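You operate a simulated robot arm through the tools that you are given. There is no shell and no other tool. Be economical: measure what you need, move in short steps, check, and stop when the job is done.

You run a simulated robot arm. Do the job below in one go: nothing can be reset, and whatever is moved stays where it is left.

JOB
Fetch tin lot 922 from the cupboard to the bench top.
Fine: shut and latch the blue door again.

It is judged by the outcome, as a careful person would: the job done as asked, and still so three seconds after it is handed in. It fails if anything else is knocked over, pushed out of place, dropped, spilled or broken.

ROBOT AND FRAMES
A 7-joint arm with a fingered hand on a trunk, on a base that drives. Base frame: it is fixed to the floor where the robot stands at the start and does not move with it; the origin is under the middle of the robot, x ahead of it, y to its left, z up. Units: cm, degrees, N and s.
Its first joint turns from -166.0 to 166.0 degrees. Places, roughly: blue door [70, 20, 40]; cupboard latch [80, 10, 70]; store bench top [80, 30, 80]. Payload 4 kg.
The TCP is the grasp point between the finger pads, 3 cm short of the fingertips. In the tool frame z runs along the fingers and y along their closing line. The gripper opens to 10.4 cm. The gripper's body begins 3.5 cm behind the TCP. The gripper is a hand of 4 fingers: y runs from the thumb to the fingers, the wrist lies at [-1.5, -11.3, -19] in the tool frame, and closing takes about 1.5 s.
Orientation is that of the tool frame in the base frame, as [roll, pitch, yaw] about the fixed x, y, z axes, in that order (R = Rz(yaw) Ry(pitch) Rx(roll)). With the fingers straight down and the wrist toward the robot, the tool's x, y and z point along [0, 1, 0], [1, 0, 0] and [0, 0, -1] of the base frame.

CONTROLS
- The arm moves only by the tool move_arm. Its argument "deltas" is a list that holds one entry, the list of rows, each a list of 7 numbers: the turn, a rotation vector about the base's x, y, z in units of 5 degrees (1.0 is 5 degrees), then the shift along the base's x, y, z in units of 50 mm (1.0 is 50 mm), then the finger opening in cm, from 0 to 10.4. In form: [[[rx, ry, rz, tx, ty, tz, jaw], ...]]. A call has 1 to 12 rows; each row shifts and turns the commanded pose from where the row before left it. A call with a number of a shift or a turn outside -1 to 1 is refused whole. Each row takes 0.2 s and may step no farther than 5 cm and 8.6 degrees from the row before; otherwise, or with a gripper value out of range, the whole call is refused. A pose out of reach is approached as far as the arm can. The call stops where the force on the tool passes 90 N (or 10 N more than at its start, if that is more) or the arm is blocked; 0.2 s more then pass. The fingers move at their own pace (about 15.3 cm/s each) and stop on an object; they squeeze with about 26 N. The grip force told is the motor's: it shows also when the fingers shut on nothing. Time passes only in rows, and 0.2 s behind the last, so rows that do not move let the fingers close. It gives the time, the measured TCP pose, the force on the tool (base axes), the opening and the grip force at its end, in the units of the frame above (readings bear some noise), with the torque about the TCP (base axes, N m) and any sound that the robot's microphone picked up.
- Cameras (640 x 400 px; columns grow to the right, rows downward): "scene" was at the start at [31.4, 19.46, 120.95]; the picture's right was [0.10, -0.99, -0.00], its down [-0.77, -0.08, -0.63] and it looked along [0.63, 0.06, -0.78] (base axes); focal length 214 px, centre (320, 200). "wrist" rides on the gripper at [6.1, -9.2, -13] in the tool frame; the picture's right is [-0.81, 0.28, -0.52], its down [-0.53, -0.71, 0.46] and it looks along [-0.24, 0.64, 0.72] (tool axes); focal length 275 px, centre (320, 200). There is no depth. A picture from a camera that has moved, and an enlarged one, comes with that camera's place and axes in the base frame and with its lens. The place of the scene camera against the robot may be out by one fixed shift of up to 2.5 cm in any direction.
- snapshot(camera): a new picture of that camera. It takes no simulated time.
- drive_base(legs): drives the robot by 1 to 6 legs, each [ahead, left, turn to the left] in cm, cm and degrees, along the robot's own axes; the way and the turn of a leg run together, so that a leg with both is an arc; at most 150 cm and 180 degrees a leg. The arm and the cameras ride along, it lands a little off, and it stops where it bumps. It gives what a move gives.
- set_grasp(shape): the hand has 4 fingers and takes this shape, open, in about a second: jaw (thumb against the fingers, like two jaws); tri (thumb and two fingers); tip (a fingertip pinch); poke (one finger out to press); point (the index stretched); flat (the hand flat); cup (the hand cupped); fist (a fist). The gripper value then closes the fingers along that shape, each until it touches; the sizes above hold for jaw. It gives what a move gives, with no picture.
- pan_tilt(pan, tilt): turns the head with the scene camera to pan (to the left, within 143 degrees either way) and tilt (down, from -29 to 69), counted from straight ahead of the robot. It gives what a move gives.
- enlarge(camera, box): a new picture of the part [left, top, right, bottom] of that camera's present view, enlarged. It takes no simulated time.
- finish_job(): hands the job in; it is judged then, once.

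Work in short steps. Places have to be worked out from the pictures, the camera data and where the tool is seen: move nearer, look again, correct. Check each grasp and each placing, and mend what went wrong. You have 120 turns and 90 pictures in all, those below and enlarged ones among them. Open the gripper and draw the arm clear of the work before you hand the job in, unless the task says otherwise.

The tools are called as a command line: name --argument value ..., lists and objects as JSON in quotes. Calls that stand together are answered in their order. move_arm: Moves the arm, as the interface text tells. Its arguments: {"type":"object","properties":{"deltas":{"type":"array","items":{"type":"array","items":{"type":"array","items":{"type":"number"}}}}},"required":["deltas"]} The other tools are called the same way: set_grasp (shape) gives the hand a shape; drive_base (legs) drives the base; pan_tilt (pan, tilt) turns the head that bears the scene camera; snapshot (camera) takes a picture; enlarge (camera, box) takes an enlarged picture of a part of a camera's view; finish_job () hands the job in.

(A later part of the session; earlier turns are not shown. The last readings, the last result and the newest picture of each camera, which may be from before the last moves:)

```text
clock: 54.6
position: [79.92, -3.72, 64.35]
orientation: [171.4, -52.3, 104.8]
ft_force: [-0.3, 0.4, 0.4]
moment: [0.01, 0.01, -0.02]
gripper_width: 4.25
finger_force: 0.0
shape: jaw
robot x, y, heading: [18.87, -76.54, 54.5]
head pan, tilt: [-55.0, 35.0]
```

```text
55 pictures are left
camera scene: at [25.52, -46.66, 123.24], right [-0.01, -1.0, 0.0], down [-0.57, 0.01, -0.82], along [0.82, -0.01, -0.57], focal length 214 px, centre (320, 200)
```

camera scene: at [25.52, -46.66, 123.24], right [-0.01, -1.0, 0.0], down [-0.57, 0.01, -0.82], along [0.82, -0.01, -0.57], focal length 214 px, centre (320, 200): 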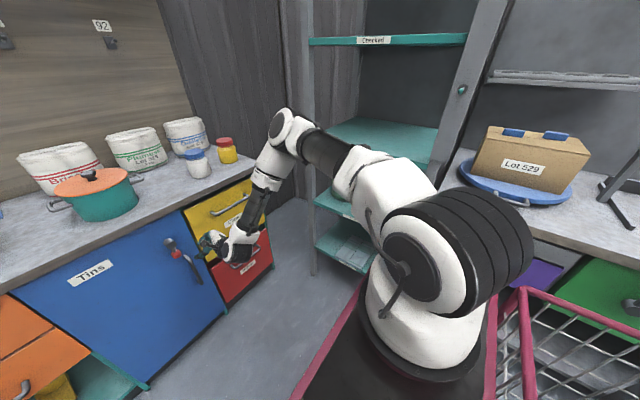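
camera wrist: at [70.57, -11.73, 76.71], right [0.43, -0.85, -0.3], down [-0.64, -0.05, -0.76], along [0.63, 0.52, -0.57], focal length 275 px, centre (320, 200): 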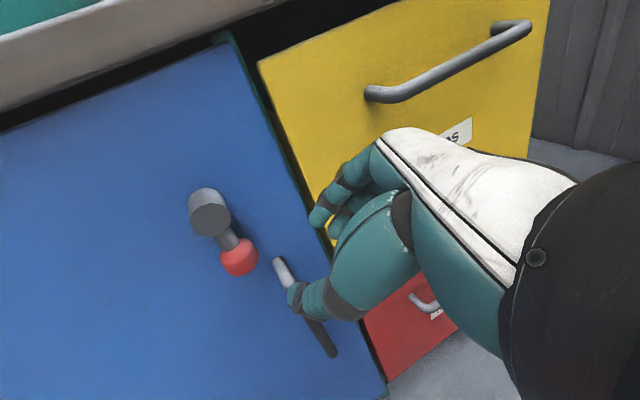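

The elbow is high and out ahead with the forearm dropping steeply, so the wrist bend is the limit. Standing farther back flattens the forearm; I back off 16 cm and then reach forward and down.

drive_base --legs '[[-16, 0, 0]]'

move_arm --deltas '[[[0, 0, 0, 0.45, 0.63, 0, 4.2], [0, 0, 0, 0.45, 0.63, 0, 4.2], [0, 0, 0, 0.45, 0.63, 0, 4.2], [0, 0, 0, 0.45, 0.63, 0, 4.2], [0, 0, 0, 0, 0, -0.6, 4.2], [0, 0, 0, 0, 0, -0.6, 4.2], [0, 0, 0, 0, 0, -0.6, 4.2], [0, 0, 0, 0, 0, -0.4, 4.2]]]'

snapshot --camera "scene"

```text
clock: 56.0
position: [70.61, -16.64, 64.36]
orientation: [171.2, -52.2, 105.0]
ft_force: [-0.3, 0.0, -0.1]
moment: [0.01, 0.01, -0.03]
gripper_width: 4.2
finger_force: 0.1
shape: jaw
robot x, y, heading: [10.06, -89.09, 54.3]
head pan, tilt: [-55.0, 35.0]
```

```text
clock: 57.8
position: [77.36, -6.98, 66.53]
orientation: [171.4, -52.2, 104.7]
ft_force: [0.1, -0.9, 0.7]
moment: [0.07, 0.0, -0.04]
gripper_width: 4.23
finger_force: 0.1
shape: jaw
out of reach, approached as far as the arm can: row 2, 3, 4, 5, 6, 7, 8
robot x, y, heading: [9.57, -89.4, 54.4]
head pan, tilt: [-55.0, 35.0]
```

```text
54 pictures are left
camera scene: at [16.24, -59.51, 123.24], right [-0.01, -1.0, 0.0], down [-0.57, 0.01, -0.82], along [0.82, -0.01, -0.57], focal length 214 px, centre (320, 200)
```

scene: 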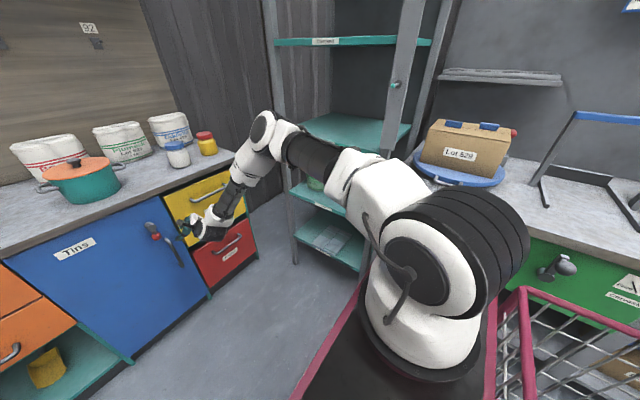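

The hand is already nearly in line with the forearm, so the low limit comes from the upper arm staying level. The remedy is a forearm hanging down closer in with a steeper tool. I undo the roll and draw the hand back.

move_arm --deltas '[[[0, 0, 1, -0.23, -0.32, 0.2, 4.2], [0, 0, 1, -0.23, -0.32, 0.2, 4.2], [0, 0, 1, -0.23, -0.32, 0.2, 4.2], [0, 0, 1, -0.23, -0.32, 0.2, 4.2], [0, 0, 1, -0.23, -0.32, 0.2, 4.2], [0, 0, 1, -0.23, -0.32, 0.2, 4.2], [0, 0, 1, -0.23, -0.32, 0.2, 4.2], [0, 0, 1, -0.23, -0.32, 0.2, 4.2], [0, 0, 1, -0.23, -0.32, 0.2, 4.2]]]'

move_arm --deltas '[[[-0.697, -0.977, 0, 0, 0, 0, 4.2], [-0.697, -0.977, 0, 0, 0, 0, 4.2], [-0.697, -0.977, 0, 0, 0, 0, 4.2], [-0.697, -0.977, 0, 0, 0, 0, 4.2], [-0.697, -0.977, 0, 0, 0, 0, 4.2], [-0.697, -0.977, 0, 0, 0, 0, 4.2], [-0.697, -0.977, 0, 0, 0, 0, 4.2], [-0.697, -0.977, 0, 0, 0, 0, 4.2]]]'

move_arm --deltas '[[[0, 0, 0, 0, 0, -0.8, 4.2], [0, 0, 0, 0, 0, -0.8, 4.2], [0, 0, 0, 0, 0, -0.8, 4.2], [0, 0, 0, 0, 0, -0.8, 4.2], [0, 0, 0, 0, 0, -0.8, 4.2]]]'

```text
clock: 59.8
position: [66.89, -21.36, 75.61]
orientation: [171.2, -52.3, 150.0]
ft_force: [0.3, -0.3, -0.2]
moment: [-0.01, 0.0, 0.0]
gripper_width: 4.24
finger_force: 0.0
shape: jaw
robot x, y, heading: [9.4, -89.16, 54.0]
head pan, tilt: [-55.0, 35.0]
```

```text
clock: 61.6
position: [67.05, -21.35, 75.62]
orientation: [175.4, -4.3, 147.8]
ft_force: [0.5, 0.9, -1.1]
moment: [0.01, 0.03, -0.02]
gripper_width: 4.26
finger_force: 0.1
shape: jaw
robot x, y, heading: [9.35, -89.12, 54.0]
head pan, tilt: [-55.0, 35.0]
```

```text
clock: 62.8
position: [67.07, -21.47, 55.71]
orientation: [175.4, -4.3, 147.8]
ft_force: [0.4, -0.3, 0.2]
moment: [0.0, -0.02, 0.01]
gripper_width: 4.25
finger_force: 0.0
shape: jaw
out of reach, approached as far as the arm can: row 5
robot x, y, heading: [9.93, -88.88, 54.3]
head pan, tilt: [-55.0, 35.0]
```

With the tool straight down, TCP 55.7 is reached, so the wrist floor is about 75 here. I probe whether nearer or farther lets it go lower.

move_arm --deltas '[[[0, 0, 0, -0.4, -0.57, 0, 4.2], [0, 0, 0, -0.4, -0.57, 0, 4.2], [0, 0, 0, -0.4, -0.57, 0, 4.2], [0, 0, 0, 0, 0, -0.6, 4.2], [0, 0, 0, 0, 0, -0.6, 4.2]]]'

move_arm --deltas '[[[0, 0, 0, 0.5, 0.7, 0, 4.2], [0, 0, 0, 0.5, 0.7, 0, 4.2], [0, 0, 0, 0.5, 0.7, 0, 4.2], [0, 0, 0, 0.5, 0.7, 0, 4.2], [0, 0, 0, 0.5, 0.7, 0, 4.2], [0, 0, 0, 0.5, 0.7, 0, 4.2], [0, 0, 0, 0, 0, -0.8, 4.2], [0, 0, 0, 0, 0, -0.8, 4.2]]]'

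snapshot --camera "scene"

```text
clock: 64.0
position: [61.38, -29.46, 56.49]
orientation: [175.3, -4.3, 147.8]
ft_force: [-0.5, 0.2, -0.3]
moment: [0.0, -0.03, 0.02]
gripper_width: 4.21
finger_force: 0.0
shape: jaw
out of reach, approached as far as the arm can: row 3, 4, 5
robot x, y, heading: [9.56, -89.09, 54.3]
head pan, tilt: [-55.0, 35.0]
```

```text
clock: 65.8
position: [70.79, -12.35, 57.7]
orientation: [175.4, -4.4, 147.8]
ft_force: [-0.9, -0.2, 0.0]
moment: [0.0, 0.01, -0.02]
gripper_width: 4.21
finger_force: 0.0
shape: jaw
out of reach, approached as far as the arm can: row 4, 5, 6, 7, 8
robot x, y, heading: [9.62, -88.96, 54.2]
head pan, tilt: [-55.0, 35.0]
```

```text
53 pictures are left
camera scene: at [16.23, -59.51, 123.24], right [-0.01, -1.0, 0.0], down [-0.57, 0.01, -0.82], along [0.82, -0.01, -0.57], focal length 214 px, centre (320, 200)
```

scene: 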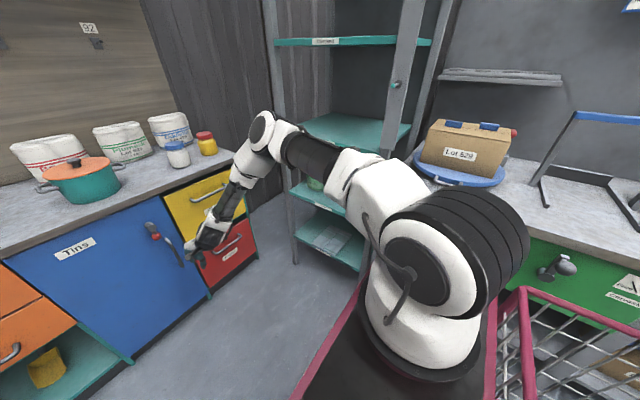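

Elbow height seems pinned, giving a wrist floor of about 74 in every posture. I test whether a longer, swung-out reach over the free floor on the left lets the arm go lower.

move_arm --deltas '[[[0, 0, 0, -0.3, -0.4, 0.8, 4.2], [0, 0, 0, -0.3, -0.4, 0.8, 4.2], [0, 0, 0, -0.8, 0.57, 0.8, 4.2], [0, 0, 0, -0.8, 0.57, 0, 4.2], [0, 0, 0, -0.8, 0.57, 0, 4.2], [0, 0, 0, -0.8, 0.57, 0, 4.2], [0, 0, 0, -0.8, 0.57, 0, 4.2], [0, 0, 0, -0.8, 0.57, 0, 4.2], [0, 0, 0, -0.8, 0.57, 0, 4.2], [0, 0, 0, -0.8, 0.57, 0, 4.2]]]'

move_arm --deltas '[[[0, 0, 0, 0, 0, -0.8, 4.2], [0, 0, 0, 0, 0, -0.8, 4.2], [0, 0, 0, 0, 0, -0.8, 4.2], [0, 0, 0, 0, 0, -0.8, 4.2], [0, 0, 0, 0, 0, -0.8, 4.2], [0, 0, 0, 0, 0, -0.8, 4.2]]]'

pan_tilt --pan -20 --tilt 35

snapshot --camera "scene"

```text
refused: row 3 steps farther than a row can; nothing moved
```

```text
clock: 67.2
position: [69.44, -14.09, 57.0]
orientation: [175.3, -4.3, 148.0]
ft_force: [1.1, 0.0, 0.3]
moment: [-0.01, -0.01, 0.0]
gripper_width: 4.22
finger_force: 0.1
shape: jaw
out of reach, approached as far as the arm can: row 1, 2, 3, 4, 5, 6
robot x, y, heading: [9.82, -89.23, 54.2]
head pan, tilt: [-55.0, 35.0]
```

```text
clock: 68.2
position: [69.38, -14.1, 56.97]
orientation: [175.5, -4.4, 147.9]
ft_force: [-0.3, 0.2, 0.0]
moment: [-0.03, 0.02, 0.02]
gripper_width: 4.23
finger_force: 0.0
shape: jaw
robot x, y, heading: [9.81, -89.06, 54.4]
head pan, tilt: [-20.0, 35.0]
```

```text
52 pictures are left
camera scene: at [14.72, -54.45, 123.24], right [0.56, -0.83, 0.0], down [-0.47, -0.32, -0.82], along [0.68, 0.46, -0.57], focal length 214 px, centre (320, 200)
```

scene: 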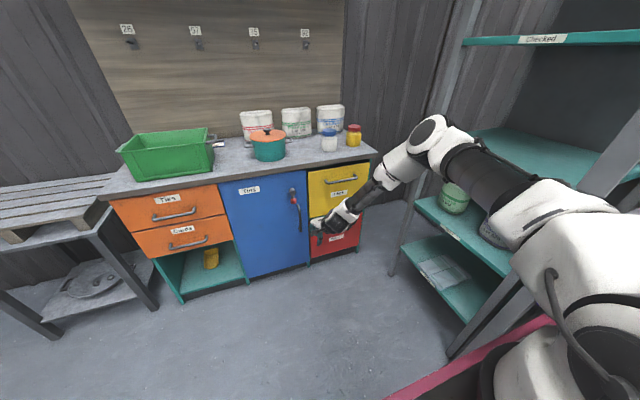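

Redo the left-swing test with smaller steps.

move_arm --deltas '[[[0, 0, 0, -0.3, -0.4, 0.8, 4.2], [0, 0, 0, -0.3, -0.4, 0.8, 4.2], [0, 0, 0, -0.8, 0.57, 0, 4.2], [0, 0, 0, -0.8, 0.57, 0, 4.2], [0, 0, 0, -0.8, 0.57, 0, 4.2], [0, 0, 0, -0.8, 0.57, 0, 4.2], [0, 0, 0, -0.8, 0.57, 0, 4.2], [0, 0, 0, -0.8, 0.57, 0, 4.2], [0, 0, 0, -0.8, 0.57, 0, 4.2], [0, 0, 0, -0.8, 0.57, 0, 4.2], [0, 0, 0, -0.5, 0.36, 0, 4.2]]]'

move_arm --deltas '[[[0, 0, 0, 0, 0, -0.8, 4.2], [0, 0, 0, 0, 0, -0.8, 4.2], [0, 0, 0, 0, 0, -0.8, 4.2], [0, 0, 0, 0, 0, -0.8, 4.2], [0, 0, 0, 0, 0, -0.8, 4.2], [0, 0, 0, 0, 0, -0.8, 4.2]]]'

snapshot --camera "scene"

```text
clock: 70.6
position: [44.59, -7.25, 74.18]
orientation: [175.4, -4.4, 147.9]
ft_force: [0.5, -0.4, -0.1]
moment: [0.01, 0.0, 0.01]
gripper_width: 4.21
finger_force: 0.0
shape: jaw
out of reach, approached as far as the arm can: row 6, 7, 8, 9, 10, 11
robot x, y, heading: [10.07, -89.47, 54.0]
head pan, tilt: [-20.0, 35.0]
```

```text
clock: 72.0
position: [52.11, -14.98, 59.38]
orientation: [175.4, -4.4, 147.9]
ft_force: [0.2, 1.4, 0.1]
moment: [0.03, 0.03, 0.0]
gripper_width: 4.2
finger_force: 0.1
shape: jaw
out of reach, approached as far as the arm can: row 1, 2, 3, 4, 5, 6
robot x, y, heading: [9.73, -89.31, 54.2]
head pan, tilt: [-20.0, 35.0]
```

```text
51 pictures are left
camera scene: at [14.7, -54.44, 123.24], right [0.56, -0.83, 0.0], down [-0.47, -0.32, -0.82], along [0.68, 0.46, -0.57], focal length 214 px, centre (320, 200)
```

scene: 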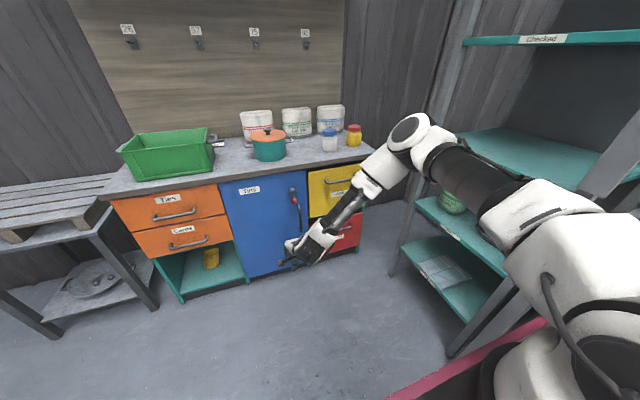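

The arm barely swings left: its first joint appears to sit at its stop, with the elbow about 14–20° right of ahead. So the work should lie to the robot's right: I turn the base 40° left and shift right and forward.

move_arm --deltas '[[[0, 0, 0, 0, 0, 0.8, 4.2], [0, 0, 0, 0, 0, 0.8, 4.2], [0, 0, 0, 0, 0, 0.8, 4.2], [0, 0, 0, 0, 0, 0.8, 4.2]]]'

drive_base --legs '[[0, 0, 40], [14, -30, 0]]'

pan_tilt --pan -45 --tilt 45

snapshot --camera "scene"

```text
clock: 73.0
position: [52.22, -15.11, 75.43]
orientation: [175.4, -4.3, 147.8]
ft_force: [0.2, 0.1, -0.9]
moment: [-0.01, 0.04, 0.04]
gripper_width: 4.23
finger_force: 0.0
shape: jaw
robot x, y, heading: [9.93, -89.78, 54.4]
head pan, tilt: [-20.0, 35.0]
```

```text
clock: 76.6
position: [16.95, 3.99, 75.26]
orientation: [175.3, -4.4, -178.9]
ft_force: [-0.7, -0.5, -0.1]
moment: [0.0, 0.01, 0.02]
gripper_width: 4.24
finger_force: 0.2
shape: jaw
robot x, y, heading: [22.29, -81.51, 87.5]
head pan, tilt: [-20.0, 35.0]
stopped in leg 2: the robot was blocked; the commanded pose is now the measured one
```

```text
clock: 77.5
position: [16.91, 4.1, 75.42]
orientation: [175.3, -4.4, -178.9]
ft_force: [0.4, 0.0, -0.3]
moment: [0.02, 0.01, -0.01]
gripper_width: 4.21
finger_force: 0.2
shape: jaw
robot x, y, heading: [22.32, -81.4, 87.3]
head pan, tilt: [-45.0, 45.0]
```

```text
50 pictures are left
camera scene: at [9.12, -52.33, 121.76], right [0.68, -0.74, 0.0], down [-0.52, -0.48, -0.71], along [0.52, 0.48, -0.71], focal length 214 px, centre (320, 200)
```

scene: 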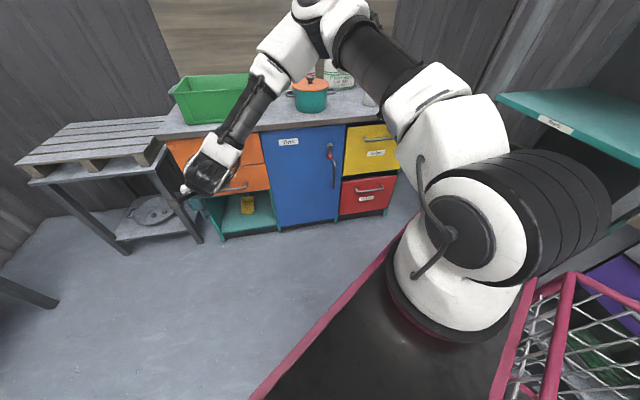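

The base bumped something on the way. I look to the right and rear to see what it touches.

pan_tilt --pan -110 --tilt 45

snapshot --camera "scene"

```text
clock: 78.9
position: [16.91, 4.08, 75.33]
orientation: [175.3, -4.4, -178.9]
ft_force: [0.3, 0.1, 0.0]
moment: [0.02, -0.02, 0.04]
gripper_width: 4.22
finger_force: 0.0
shape: jaw
robot x, y, heading: [22.24, -81.61, 87.6]
head pan, tilt: [-110.0, 45.0]
```

```text
49 pictures are left
camera scene: at [10.64, -60.94, 121.76], right [-0.38, -0.92, 0.0], down [-0.65, 0.27, -0.71], along [0.65, -0.27, -0.71], focal length 214 px, centre (320, 200)
```

scene: 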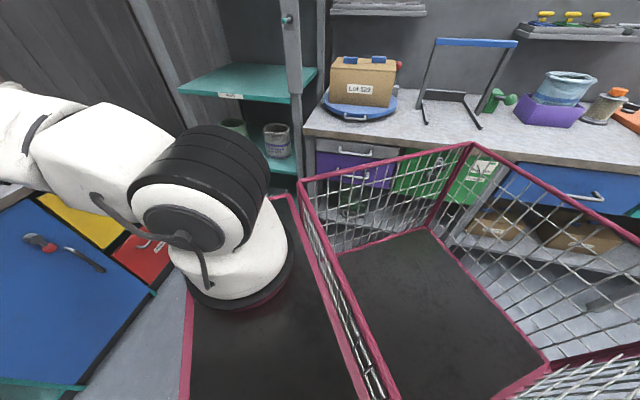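

It is close to the workbench on the right; nothing looks displaced. I go ahead 12 cm, then right 12 cm, clear of it.

drive_base --legs '[[12, 0, 0], [0, -12, 0]]'

move_arm --deltas '[[[0, 0, 0, 0.7, -0.5, 0, 4.2], [0, 0, 0, 0.7, -0.5, 0, 4.2], [0, 0, 0, 0.7, -0.5, 0, 4.2], [0, 0, 0, 0.7, -0.5, 0, 4.2], [0, 0, 0, 0.7, -0.5, 0, 4.2], [0, 0, 0, 0.7, -0.5, 0, 4.2], [0, 0, 0, 0.7, -0.5, 0, 4.2], [0, 0, 0, 0.7, -0.5, 0, 4.2]]]'

pan_tilt --pan -40 --tilt 48

snapshot --camera "scene"

```text
clock: 81.1
position: [29.53, 15.64, 75.37]
orientation: [175.4, -4.3, -179.1]
ft_force: [0.2, -0.5, 0.0]
moment: [0.01, -0.02, 0.0]
gripper_width: 4.21
finger_force: 0.1
shape: jaw
robot x, y, heading: [34.58, -69.82, 87.4]
head pan, tilt: [-110.0, 45.0]
stopped in leg 2: the robot was blocked; the commanded pose is now the measured one
```

```text
clock: 82.9
position: [57.36, -4.46, 75.3]
orientation: [175.5, -4.4, -178.9]
ft_force: [0.4, -0.2, -0.2]
moment: [-0.01, -0.01, 0.0]
gripper_width: 4.2
finger_force: 0.1
shape: jaw
robot x, y, heading: [34.52, -69.86, 87.5]
head pan, tilt: [-110.0, 45.0]
```

```text
clock: 84.3
position: [57.55, -4.4, 75.23]
orientation: [175.3, -4.3, -179.0]
ft_force: [-1.1, 0.5, 0.1]
moment: [0.01, 0.01, 0.02]
gripper_width: 4.23
finger_force: 0.1
shape: jaw
robot x, y, heading: [34.6, -69.61, 87.5]
head pan, tilt: [-40.0, 48.0]
```

```text
48 pictures are left
camera scene: at [20.89, -40.41, 121.34], right [0.74, -0.68, 0.0], down [-0.5, -0.55, -0.67], along [0.45, 0.49, -0.74], focal length 214 px, centre (320, 200)
```

scene: 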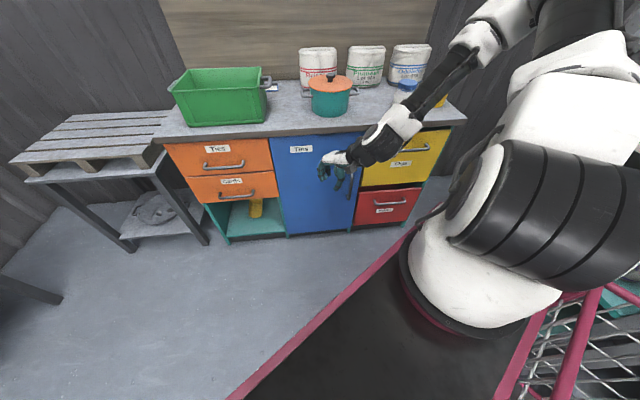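

The arm now swings freely to the right. I test descending here.

move_arm --deltas '[[[0, 0, 0, 0, 0, -0.9, 4.2], [0, 0, 0, 0, 0, -0.9, 4.2], [0, 0, 0, 0, 0, -0.9, 4.2], [0, 0, 0, 0, 0, -0.9, 4.2], [0, 0, 0, 0, 0, -0.9, 4.2], [0, 0, 0, 0, 0, -0.9, 4.2]]]'

snapshot --camera "scene"

```text
clock: 85.7
position: [59.01, -1.55, 58.36]
orientation: [175.3, -4.4, -179.0]
ft_force: [-0.9, 0.0, -0.7]
moment: [0.0, -0.01, -0.01]
gripper_width: 4.24
finger_force: 0.0
shape: jaw
out of reach, approached as far as the arm can: row 4, 5, 6
robot x, y, heading: [34.49, -69.83, 87.3]
head pan, tilt: [-40.0, 48.0]
```

```text
47 pictures are left
camera scene: at [20.88, -40.41, 121.34], right [0.74, -0.68, 0.0], down [-0.5, -0.55, -0.67], along [0.45, 0.49, -0.74], focal length 214 px, centre (320, 200)
```

scene: 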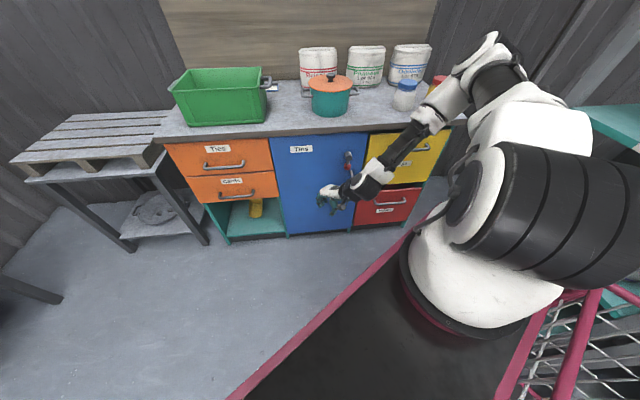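

The wrist floor of about 74–77 seems structural, so the tool itself must hang down from the wrist. The earlier 40°-tilted posture (wrist above-right) allows TCP ≈54, enough to grasp the handle near its top. I turn back into that posture.

move_arm --deltas '[[[0, 0, 1, 0, 0, 0.8, 5], [0, 0, 1, 0, 0, 0.8, 5], [0, 0, 1, 0, 0, 0.8, 5], [0, 0, 1, 0, 0, 0.8, 5], [0, 0, 1, 0, 0, 0, 5], [0, 0, 1, 0, 0, 0, 5], [0, 0, 1, 0, 0, 0, 5], [0, 0, 1, 0, 0, 0, 5], [0, 0, 1, 0, 0, 0, 5], [0, 0, 1, 0, 0, 0, 5], [0, 0, 1, 0, 0, 0, 5], [0, 0, 1, 0, 0, 0, 5]]]'

move_arm --deltas '[[[0, 0, 1, 0, 0, 0, 5], [0, 0, 1, 0, 0, 0, 5], [0, 0, 1, 0, 0, 0, 5], [0, 0, 1, 0, 0, 0, 5], [0, 0, 1, 0, 0, 0, 5], [0, 0, 1, 0, 0, 0, 5], [0, 0, 1, 0, 0, 0, 5], [0, 0, 1, 0, 0, 0, 5], [0, 0, 1, 0, 0, 0, 5], [0, 0, 1, 0, 0, 0, 5]]]'

move_arm --deltas '[[[0.977, -0.697, 0, 0, 0, 0, 5], [0.977, -0.697, 0, 0, 0, 0, 5], [0.977, -0.697, 0, 0, 0, 0, 5], [0.977, -0.697, 0, 0, 0, 0, 5], [0.977, -0.697, 0, 0, 0, 0, 5], [0.977, -0.697, 0, 0, 0, 0, 5], [0.977, -0.697, 0, 0, 0, 0, 5]]]'

```text
clock: 88.3
position: [58.85, -1.7, 74.26]
orientation: [175.3, -4.4, -118.9]
ft_force: [-1.1, 0.2, -0.8]
moment: [-0.02, -0.02, 0.0]
gripper_width: 4.94
finger_force: 0.1
shape: jaw
robot x, y, heading: [34.37, -69.44, 87.3]
head pan, tilt: [-40.0, 48.0]
```

```text
clock: 90.5
position: [58.97, -1.86, 74.33]
orientation: [175.3, -4.4, -68.9]
ft_force: [-1.0, -0.3, 0.2]
moment: [-0.01, 0.0, -0.01]
gripper_width: 4.96
finger_force: 0.0
shape: jaw
robot x, y, heading: [34.45, -69.66, 87.4]
head pan, tilt: [-40.0, 48.0]
```

```text
clock: 92.1
position: [59.02, -1.68, 74.32]
orientation: [-148.8, 18.2, -64.5]
ft_force: [-1.2, -0.4, 0.1]
moment: [0.0, 0.0, 0.0]
gripper_width: 4.99
finger_force: 0.1
shape: jaw
robot x, y, heading: [34.59, -69.74, 87.4]
head pan, tilt: [-40.0, 48.0]
```

All reachable. Test the descent in this posture before approaching.

move_arm --deltas '[[[0, 0, 0, 0, 0, -0.9, 5], [0, 0, 0, 0, 0, -0.9, 5], [0, 0, 0, 0, 0, -0.9, 5], [0, 0, 0, 0, 0, -0.9, 5], [0, 0, 0, 0, 0, -0.9, 5], [0, 0, 0, 0, 0, -0.9, 5]]]'

snapshot --camera "scene"

snapshot --camera "wrist"

```text
clock: 93.5
position: [58.87, -1.75, 52.91]
orientation: [-148.8, 18.3, -64.6]
ft_force: [0.5, 0.9, -0.3]
moment: [0.0, -0.02, -0.01]
gripper_width: 4.97
finger_force: 0.0
shape: jaw
out of reach, approached as far as the arm can: row 5, 6
robot x, y, heading: [34.83, -69.52, 87.5]
head pan, tilt: [-40.0, 48.0]
```

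```text
46 pictures are left
camera scene: at [20.88, -40.41, 121.34], right [0.74, -0.68, 0.0], down [-0.5, -0.55, -0.67], along [0.45, 0.49, -0.74], focal length 214 px, centre (320, 200)
```

scene: 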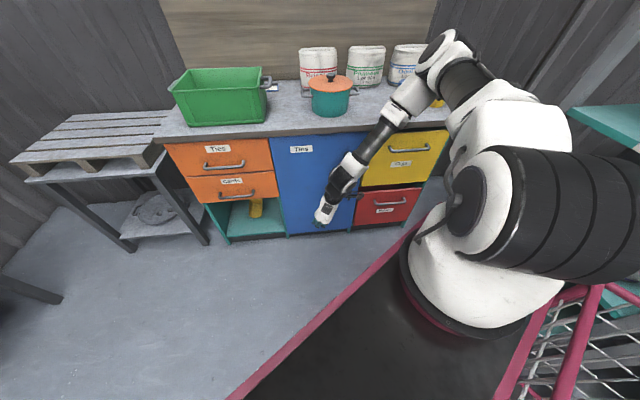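

```text
45 pictures are left
camera wrist: at [64.43, -11.01, 66.01], right [-0.75, 0.39, 0.54], down [0.54, 0.83, 0.15], along [-0.39, 0.4, -0.83], focal length 275 px, centre (320, 200)
```

wrist: 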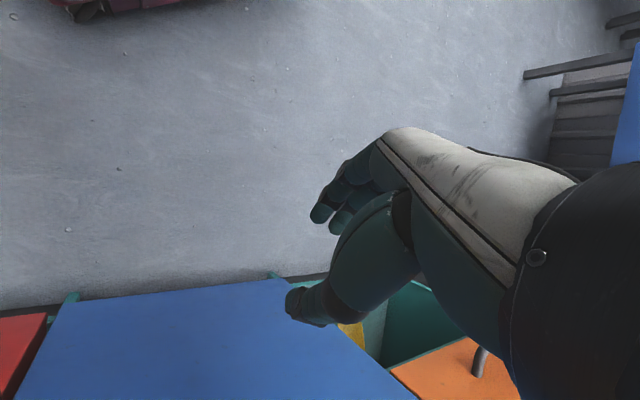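

It reaches 52.9. The handle's top part (u≈63, n≈51) is in reach; I move in front of it.

move_arm --deltas '[[[0, 0, 0, 0.85, -0.04, 0.08, 5], [0, 0, 0, 0.85, -0.04, 0.06, 5], [0, 0, 0, 0.85, -0.04, 0.06, 5], [0, 0, 0, 0.85, -0.04, 0, 5]]]'

snapshot --camera "wrist"

enlarge --camera "scene" --box '[260, 100, 420, 240]'

```text
clock: 94.5
position: [75.74, -2.43, 53.88]
orientation: [-148.8, 18.3, -64.6]
ft_force: [0.2, 0.0, 0.4]
moment: [-0.01, -0.01, -0.01]
gripper_width: 4.96
finger_force: 0.0
shape: jaw
robot x, y, heading: [34.54, -69.81, 87.5]
head pan, tilt: [-40.0, 48.0]
```

```text
44 pictures are left
camera wrist: at [81.44, -11.78, 67.09], right [-0.74, 0.39, 0.54], down [0.54, 0.83, 0.15], along [-0.39, 0.4, -0.83], focal length 275 px, centre (320, 200)
```

wrist: 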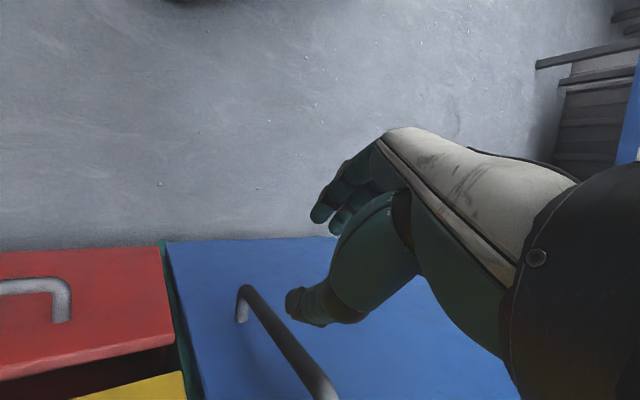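

```text
2.86 times, centred on (340, 170) of scene
camera zoom: at [20.84, -40.42, 121.34], right [0.74, -0.68, 0.0], down [-0.5, -0.55, -0.67], along [0.45, 0.49, -0.74], focal length 613 px, centre (263, 286)
```

zoom: 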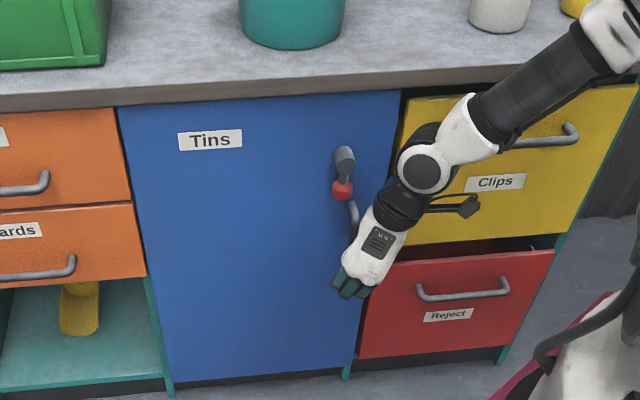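

The bar is where expected (u≈63.1, n≈51) and the tool is lined up. I advance 8 cm in small steps so the thumb passes behind the bar.

move_arm --deltas '[[[0, 0, 0, 0.23, 0.325, 0, 5], [0, 0, 0, 0.23, 0.325, 0, 5], [0, 0, 0, 0.23, 0.325, 0, 5], [0, 0, 0, 0.2, 0.28, 0, 5]]]'

snapshot --camera "wrist"

```text
clock: 95.5
position: [80.24, 3.75, 53.85]
orientation: [-148.8, 18.2, -64.5]
ft_force: [0.0, 0.9, 0.3]
moment: [-0.01, 0.0, 0.01]
gripper_width: 4.97
finger_force: 0.1
shape: jaw
robot x, y, heading: [34.73, -69.83, 87.4]
head pan, tilt: [-40.0, 48.0]
```

```text
42 pictures are left
camera wrist: at [85.97, -5.56, 67.01], right [-0.75, 0.39, 0.54], down [0.54, 0.83, 0.15], along [-0.39, 0.4, -0.83], focal length 275 px, centre (320, 200)
```

wrist: 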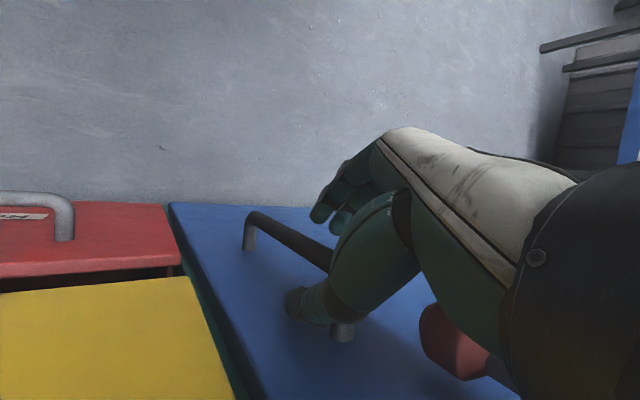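

The bar runs between fingers and thumb. I close.

move_arm --deltas '[[[0, 0, 0, 0, 0, 0, 0], [0, 0, 0, 0, 0, 0, 0], [0, 0, 0, 0, 0, 0, 0], [0, 0, 0, 0, 0, 0, 0], [0, 0, 0, 0, 0, 0, 0], [0, 0, 0, 0, 0, 0, 0]]]'

snapshot --camera "wrist"

```text
clock: 96.9
position: [80.31, 3.85, 53.78]
orientation: [-148.8, 18.1, -64.7]
ft_force: [3.8, -1.0, 2.7]
moment: [-0.15, 0.37, 0.02]
gripper_width: 1.33
finger_force: 26.0
shape: jaw
robot x, y, heading: [34.78, -69.84, 87.2]
head pan, tilt: [-40.0, 48.0]
```

```text
41 pictures are left
camera wrist: at [85.95, -5.58, 67.02], right [-0.75, 0.39, 0.54], down [0.54, 0.83, 0.15], along [-0.39, 0.4, -0.83], focal length 275 px, centre (320, 200)
```

wrist: 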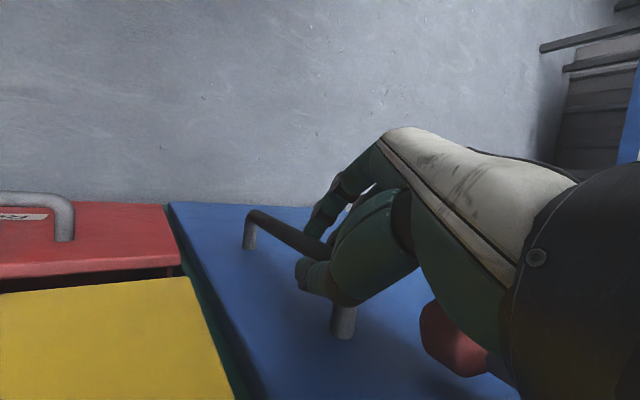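

Firm on the bar (1.33 cm). I pull the door along its arc, about 20° in steps.

move_arm --deltas '[[[0, 0, 0, -0.22, -0.2, 0, 0], [0, 0, 0, -0.22, -0.2, 0, 0], [0, 0, 0, -0.22, -0.2, 0, 0], [0, 0, 0, -0.22, -0.2, 0, 0], [0, 0, 0, -0.24, -0.165, 0, 0], [0, 0, 0, -0.24, -0.165, 0, 0], [0, 0, 0, -0.24, -0.165, 0, 0], [0, 0, 0, -0.24, -0.165, 0, 0]]]'

snapshot --camera "scene"

```text
clock: 98.7
position: [71.16, -3.43, 53.89]
orientation: [-148.8, 18.3, -64.4]
ft_force: [-0.5, 0.2, 6.1]
moment: [0.25, 0.18, -0.08]
gripper_width: 1.26
finger_force: 26.3
shape: jaw
robot x, y, heading: [34.63, -69.75, 87.3]
head pan, tilt: [-40.0, 48.0]
```

```text
40 pictures are left
camera scene: at [20.86, -40.43, 121.35], right [0.74, -0.68, 0.0], down [-0.5, -0.55, -0.67], along [0.45, 0.49, -0.74], focal length 214 px, centre (320, 200)
```

scene: 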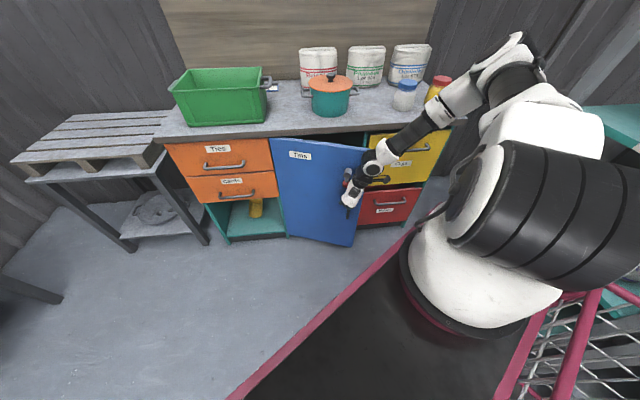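

The door swings well. I keep pulling along the arc to about 40°.

move_arm --deltas '[[[0, 0, -0.3, -0.28, -0.12, 0, 0], [0, 0, -0.3, -0.28, -0.12, 0, 0], [0, 0, -0.3, -0.28, -0.12, 0, 0], [0, 0, -0.3, -0.28, -0.12, 0, 0], [0, 0, -0.3, -0.29, -0.067, 0, 0], [0, 0, -0.3, -0.29, -0.067, 0, 0], [0, 0, -0.3, -0.29, -0.067, 0, 0], [0, 0, -0.3, -0.29, -0.067, 0, 0]]]'

snapshot --camera "scene"

```text
clock: 100.5
position: [60.09, -7.2, 54.23]
orientation: [-148.5, 18.2, -76.5]
ft_force: [19.9, 29.3, -22.4]
moment: [0.34, 0.21, 0.1]
gripper_width: 1.01
finger_force: 26.0
shape: jaw
out of reach, approached as far as the arm can: row 8
robot x, y, heading: [34.57, -69.59, 87.3]
head pan, tilt: [-40.0, 48.0]
```

```text
39 pictures are left
camera scene: at [20.93, -40.38, 121.34], right [0.74, -0.68, 0.0], down [-0.5, -0.55, -0.67], along [0.45, 0.49, -0.74], focal length 214 px, centre (320, 200)
```

scene: 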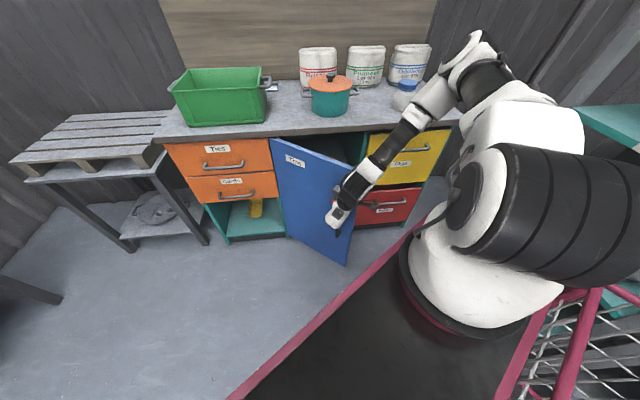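

About 40–45° open, but force is building in the grip. I let go and back off, then will push the door on from its inner side.

move_arm --deltas '[[[0, 0, 0, 0, 0, 0, 6], [0, 0, 0, 0, 0, 0, 6], [0, 0, 0, 0, 0, 0, 6], [0, 0, 0, -0.2, -0.25, 0.3, 6], [0, 0, 0, -0.2, -0.25, 0.3, 6], [0, 0, 0, -0.2, -0.25, 0.4, 6], [0, 0, 0, -0.2, -0.25, 0.4, 6]]]'

snapshot --camera "scene"

snapshot --camera "wrist"

```text
clock: 102.1
position: [55.82, -12.16, 61.35]
orientation: [-148.8, 18.2, -76.6]
ft_force: [0.3, 0.3, 0.6]
moment: [0.0, 0.01, 0.02]
gripper_width: 5.98
finger_force: 0.0
shape: jaw
robot x, y, heading: [34.5, -69.59, 87.4]
head pan, tilt: [-40.0, 48.0]
```

```text
38 pictures are left
camera scene: at [20.88, -40.41, 121.34], right [0.74, -0.68, 0.0], down [-0.5, -0.55, -0.67], along [0.45, 0.49, -0.74], focal length 214 px, centre (320, 200)
```

scene: 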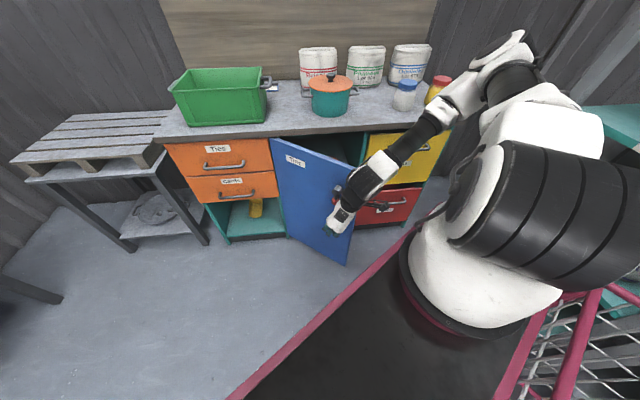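

```text
37 pictures are left
camera wrist: at [59.32, -22.42, 74.53], right [-0.65, 0.54, 0.54], down [0.7, 0.7, 0.15], along [-0.29, 0.47, -0.83], focal length 275 px, centre (320, 200)
```

wrist: 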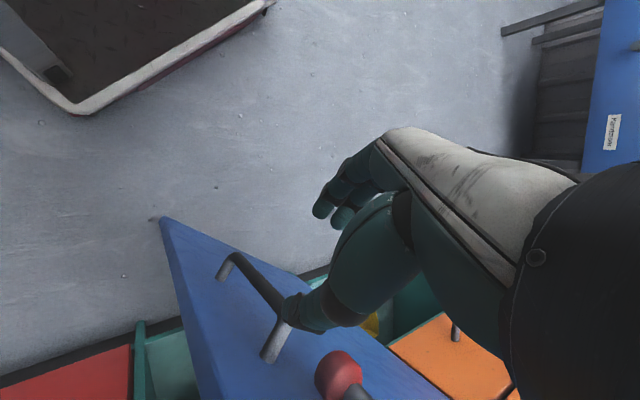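

Clear of the handle. I pass around the door's free edge to its inner side.

move_arm --deltas '[[[0, 0, 0, -0.35, -0.5, 0.2, 0], [0, 0, 0, -0.35, -0.5, 0, 0], [0, 0, 0, 0.73, -0.52, 0, 0], [0, 0, 0, 0.73, -0.52, 0, 0], [0, 0, 0, 0.73, -0.52, 0, 0], [0, 0, 0, 0.73, -0.52, 0, 0], [0, 0, 0, 0.49, 0.69, 0, 0], [0, 0, 0, 0.49, 0.69, 0, 0], [0, 0, 0, 0.49, 0.69, 0, 0], [0, 0, 0, 0.49, 0.69, 0, 0]]]'

snapshot --camera "scene"

```text
clock: 104.3
position: [77.03, -12.51, 61.29]
orientation: [-148.8, 18.1, -76.6]
ft_force: [-0.3, 1.1, 0.2]
moment: [-0.01, 0.04, 0.02]
gripper_width: 0.0
finger_force: 26.5
shape: jaw
out of reach, approached as far as the arm can: row 2, 3
robot x, y, heading: [34.73, -69.49, 87.6]
head pan, tilt: [-40.0, 48.0]
```

```text
36 pictures are left
camera scene: at [20.9, -40.39, 121.34], right [0.74, -0.68, 0.0], down [-0.5, -0.55, -0.67], along [0.45, 0.49, -0.74], focal length 214 px, centre (320, 200)
```

scene: 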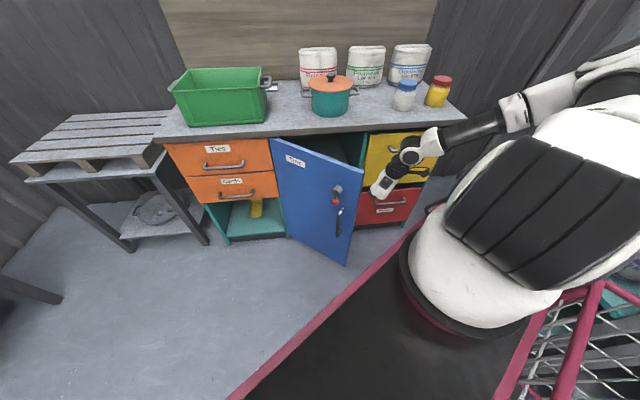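

The hand is on the inner side. I sweep left along the door's arc to push it fully open.

move_arm --deltas '[[[0, 0, 0, -0.71, 0.385, 0, 0], [0, 0, 0, -0.71, 0.385, 0, 0], [0, 0, 0, -0.71, 0.385, 0, 0], [0, 0, 0, -0.71, 0.385, 0, 0], [0, 0, 0, -0.6, 0.1, 0, 0], [0, 0, 0, -0.6, 0.1, 0, 0], [0, 0, 0, -0.6, 0.1, 0, 0]]]'

move_arm --deltas '[[[0, 0, 0, -0.6, 0.07, 0, 0], [0, 0, 0, -0.6, 0.07, 0, 0], [0, 0, 0, -0.6, 0.2, 0, 0], [0, 0, 0, -0.6, 0.3, 0, 0], [0, 0, 0, -0.6, 0.35, 0, 0]]]'

snapshot --camera "scene"

```text
clock: 105.9
position: [53.91, -3.55, 61.19]
orientation: [-148.7, 18.1, -76.6]
ft_force: [0.1, -0.3, -1.4]
moment: [0.0, 0.01, 0.03]
gripper_width: 0.0
finger_force: 25.7
shape: jaw
robot x, y, heading: [34.68, -69.88, 87.3]
head pan, tilt: [-40.0, 48.0]
```

```text
clock: 106.6
position: [49.79, -3.06, 60.99]
orientation: [-147.4, 17.4, -77.4]
ft_force: [14.5, -7.3, -1.2]
moment: [0.35, 0.58, 0.38]
gripper_width: 0.0
finger_force: 25.8
shape: jaw
robot x, y, heading: [34.79, -69.82, 87.1]
head pan, tilt: [-40.0, 48.0]
stopped in row 3: the force on the tool passed its limit at 133 N (the readings are from after the stop); the commanded pose is now the measured one
```

```text
35 pictures are left
camera scene: at [21.02, -40.37, 121.35], right [0.73, -0.68, 0.0], down [-0.5, -0.55, -0.67], along [0.45, 0.49, -0.74], focal length 214 px, centre (320, 200)
```

scene: 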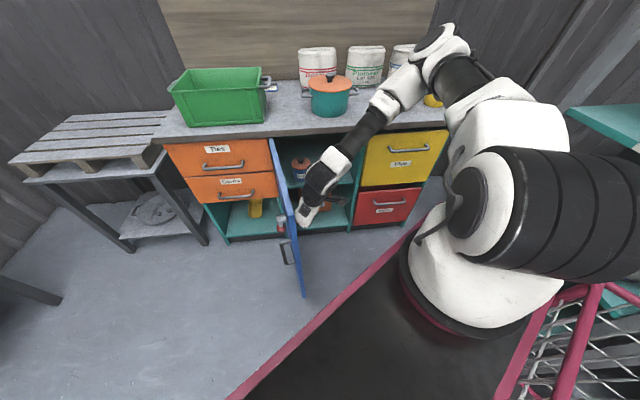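

The door is at its stop, about fully open, and a shelf with a tin is visible. I draw the hand back and look in.

move_arm --deltas '[[[0, 0, 0, 0.7, -0.5, 0, 0], [0, 0, 0, 0.5, -0.6, 0.3, 0], [0, 0, 0, 0.7, -0.5, 0.4, 0], [0, 0, 0, 0.7, -0.5, 0.4, 0], [0, 0, 0, 0.7, -0.5, 0.4, 0]]]'

enlarge --camera "scene" --box '[240, 120, 380, 300]'

snapshot --camera "wrist"

```text
clock: 107.8
position: [66.19, -15.88, 68.41]
orientation: [-147.6, 17.5, -77.1]
ft_force: [-0.3, -0.4, -0.5]
moment: [-0.03, -0.01, -0.01]
gripper_width: 0.0
finger_force: 25.9
shape: jaw
robot x, y, heading: [34.79, -69.44, 87.1]
head pan, tilt: [-40.0, 48.0]
```

```text
2.22 times, centred on (310, 210) of scene
camera zoom: at [20.95, -40.37, 121.34], right [0.74, -0.68, 0.0], down [-0.5, -0.55, -0.67], along [0.45, 0.49, -0.74], focal length 477 px, centre (342, 178)
```

zoom: 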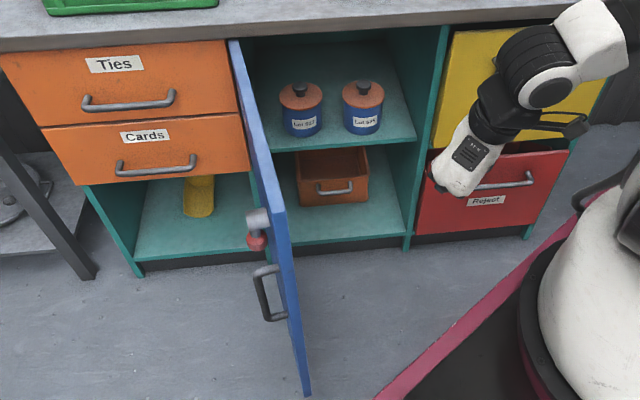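

```text
33 pictures are left
camera wrist: at [69.27, -26.26, 81.78], right [-0.65, 0.55, 0.52], down [0.71, 0.68, 0.16], along [-0.27, 0.47, -0.84], focal length 275 px, centre (320, 200)
```

wrist: 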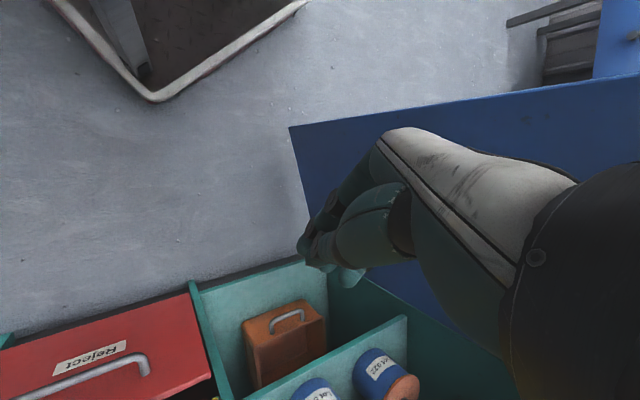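

Two blue tins with orange lids stand on the shelf. I zoom to read the labels.

enlarge --camera "scene" --box '[296, 150, 346, 185]'

enlarge --camera "wrist" --box '[270, 330, 430, 400]'

```text
11.43 times, centred on (321, 168) of scene
camera zoom: at [20.95, -40.37, 121.34], right [0.74, -0.68, 0.0], down [-0.5, -0.55, -0.67], along [0.45, 0.49, -0.74], focal length 2451 px, centre (309, 571)
```

zoom: 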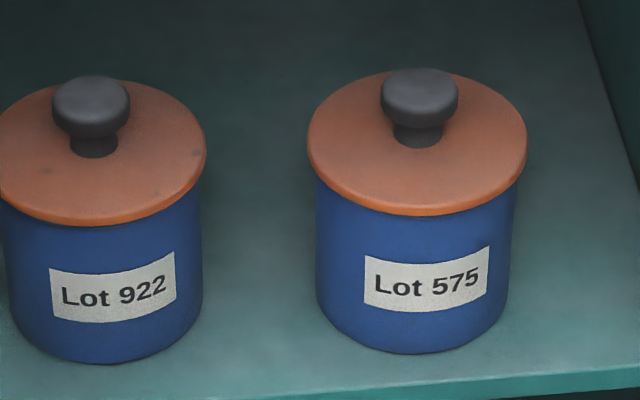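

```text
4.00 times, centred on (350, 365) of wrist
camera zoom: at [69.27, -26.26, 81.78], right [-0.65, 0.55, 0.52], down [0.71, 0.68, 0.16], along [-0.27, 0.47, -0.84], focal length 1101 px, centre (200, -460)
```

zoom: 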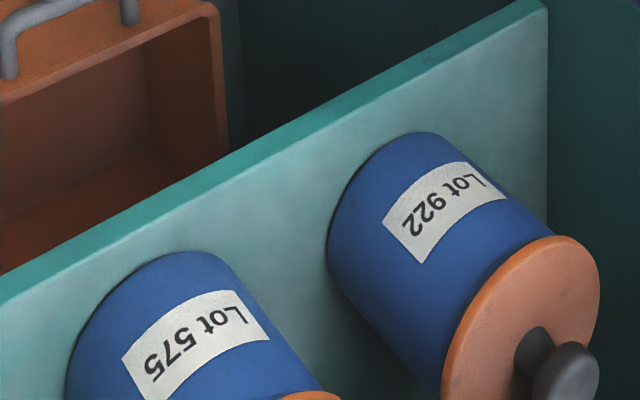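

Lot 922 is the left tin: lid near [71.7, 28.3, 54], shelf at z≈46, knob up to z≈57. I'll take it by its knob with a steep tool, hand pointing ahead-left. First I turn the tool through the pointing-down posture, up and clear.

move_arm --deltas '[[[-0.811, 0.885, 0, 0, 0, 0.5, 5], [-0.811, 0.885, 0, 0, 0, 0.5, 5], [-0.811, 0.885, 0, 0, 0, 0.5, 5], [-0.811, 0.885, 0, 0, 0, 0.5, 5], [-0.811, 0.885, 0, 0, 0, 0.3, 5], [-0.811, 0.885, 0, 0, 0, 0, 5], [-0.811, 0.885, 0, 0, 0, 0, 5]]]'

move_arm --deltas '[[[0, 0, -1, 0, 0, 0, 5], [0, 0, -1, 0, 0, 0, 5], [0, 0, -1, 0, 0, 0, 5], [0, 0, -1, 0, 0, 0, 5], [0, 0, -1, 0, 0, 0, 5], [0, 0, -1, 0, 0, 0, 5], [0, 0, -1, 0, 0, 0, 5], [0, 0, -1, 0, 0, 0, 5], [0, 0, -1, 0, 0, 0, 5], [0, 0, -1, 0, 0, 0, 5], [0, 0, -1, 0, 0, 0, 5], [0, 0, -1, 0, 0, 0, 5]]]'

move_arm --deltas '[[[0, 0, -1, 0, 0, 0, 5], [0, 0, -1, 0, 0, 0, 5], [0, 0, -1, 0, 0, 0, 5], [0, 0, -1, 0, 0, 0, 5], [0, 0, -1, 0, 0, 0, 5], [0, 0, -1, 0, 0, 0, 5], [0, 0, -1, 0, 0, 0, 5], [0, 0, -1, 0, 0, 0, 5], [0, 0, -1, 0, 0, 0, 5], [0, 0, -1, 0, 0, 0, 5], [0, 0, -1, 0, 0, 0, 5], [0, 0, -1, 0, 0, 0, 5]]]'

move_arm --deltas '[[[0, 0, -1, 0, 0, 0, 5], [0, 0, -1, 0, 0, 0, 5], [0, 0, -1, 0, 0, 0, 5], [0, 0, -1, 0, 0, 0, 5], [0, 0, -1, 0, 0, 0, 5], [0, 0, -1, 0, 0, 0, 5], [0, 0, -1, 0, 0, 0, 5], [0, 0, -1, 0, 0, 0, 5], [0, 0, -1, 0, 0, 0, 5], [0, 0, -1, 0, 0, 0, 5], [0, 0, -1, 0, 0, 0, 5]]]'

```text
clock: 109.4
position: [66.23, -16.03, 80.05]
orientation: [176.7, -5.3, -81.2]
ft_force: [0.1, -0.2, 0.1]
moment: [0.0, 0.03, -0.01]
gripper_width: 4.99
finger_force: 0.0
shape: jaw
robot x, y, heading: [34.56, -69.86, 87.2]
head pan, tilt: [-40.0, 48.0]
```

```text
clock: 112.0
position: [66.05, -15.97, 79.95]
orientation: [176.8, -5.4, -141.2]
ft_force: [-0.6, 0.1, 0.5]
moment: [0.0, -0.02, 0.01]
gripper_width: 4.98
finger_force: 0.1
shape: jaw
robot x, y, heading: [34.46, -69.79, 87.5]
head pan, tilt: [-40.0, 48.0]
```

```text
clock: 114.6
position: [71.56, -12.46, 78.55]
orientation: [176.9, -5.4, 158.9]
ft_force: [0.1, 0.6, -0.2]
moment: [0.01, -0.02, -0.01]
gripper_width: 5.0
finger_force: 0.1
shape: jaw
out of reach, approached as far as the arm can: row 6, 7, 8, 9, 10, 11, 12
robot x, y, heading: [34.45, -69.78, 87.3]
head pan, tilt: [-40.0, 48.0]
```

```text
clock: 117.0
position: [73.38, -10.72, 77.92]
orientation: [176.8, -5.4, 103.7]
ft_force: [0.6, -0.3, 1.0]
moment: [-0.02, 0.02, 0.0]
gripper_width: 5.0
finger_force: 0.0
shape: jaw
out of reach, approached as far as the arm can: row 1, 2, 3, 4, 6
robot x, y, heading: [34.63, -69.89, 87.2]
head pan, tilt: [-40.0, 48.0]
```

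Yaw is right now. I tilt the tool forward-left about 32° and bring the base closer by about 12 cm ahead and 6 cm left.

move_arm --deltas '[[[0.95, 0.25, 0, 0, 0, 0, 5], [0.95, 0.25, 0, 0, 0, 0, 5], [0.95, 0.25, 0, 0, 0, 0, 5], [0.95, 0.25, 0, 0, 0, 0, 5], [0.95, 0.25, 0, 0, 0, 0, 5], [0.95, 0.25, 0, 0, 0, 0, 5], [0.5, 0.12, 0, 0, 0, 0, 5]]]'

drive_base --legs '[[12, 6, 0]]'

snapshot --camera "scene"

```text
clock: 118.6
position: [74.94, -8.9, 76.96]
orientation: [177.3, -37.5, 103.6]
ft_force: [0.1, -0.7, -0.1]
moment: [0.0, -0.02, -0.02]
gripper_width: 5.01
finger_force: 0.0
shape: jaw
out of reach, approached as far as the arm can: row 2, 3, 4, 5, 7
robot x, y, heading: [34.84, -69.87, 87.1]
head pan, tilt: [-40.0, 48.0]
```

```text
clock: 119.9
position: [69.7, 3.13, 77.05]
orientation: [177.4, -37.3, 103.5]
ft_force: [0.7, -0.5, 0.1]
moment: [0.02, 0.01, 0.02]
gripper_width: 4.96
finger_force: 0.1
shape: jaw
robot x, y, heading: [29.2, -57.51, 87.3]
head pan, tilt: [-40.0, 48.0]
```

```text
30 pictures are left
camera scene: at [15.57, -28.24, 121.34], right [0.73, -0.68, 0.0], down [-0.5, -0.55, -0.67], along [0.45, 0.49, -0.74], focal length 214 px, centre (320, 200)
```

scene: 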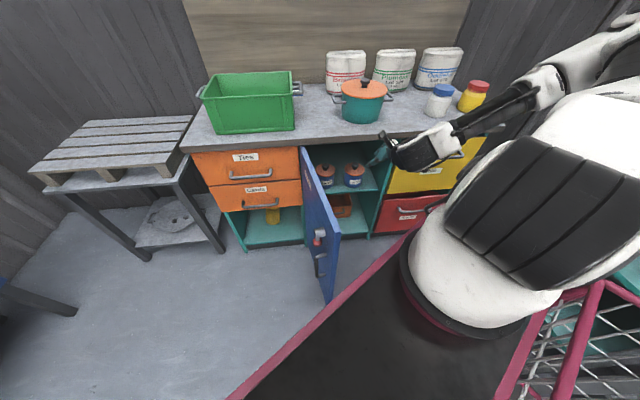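

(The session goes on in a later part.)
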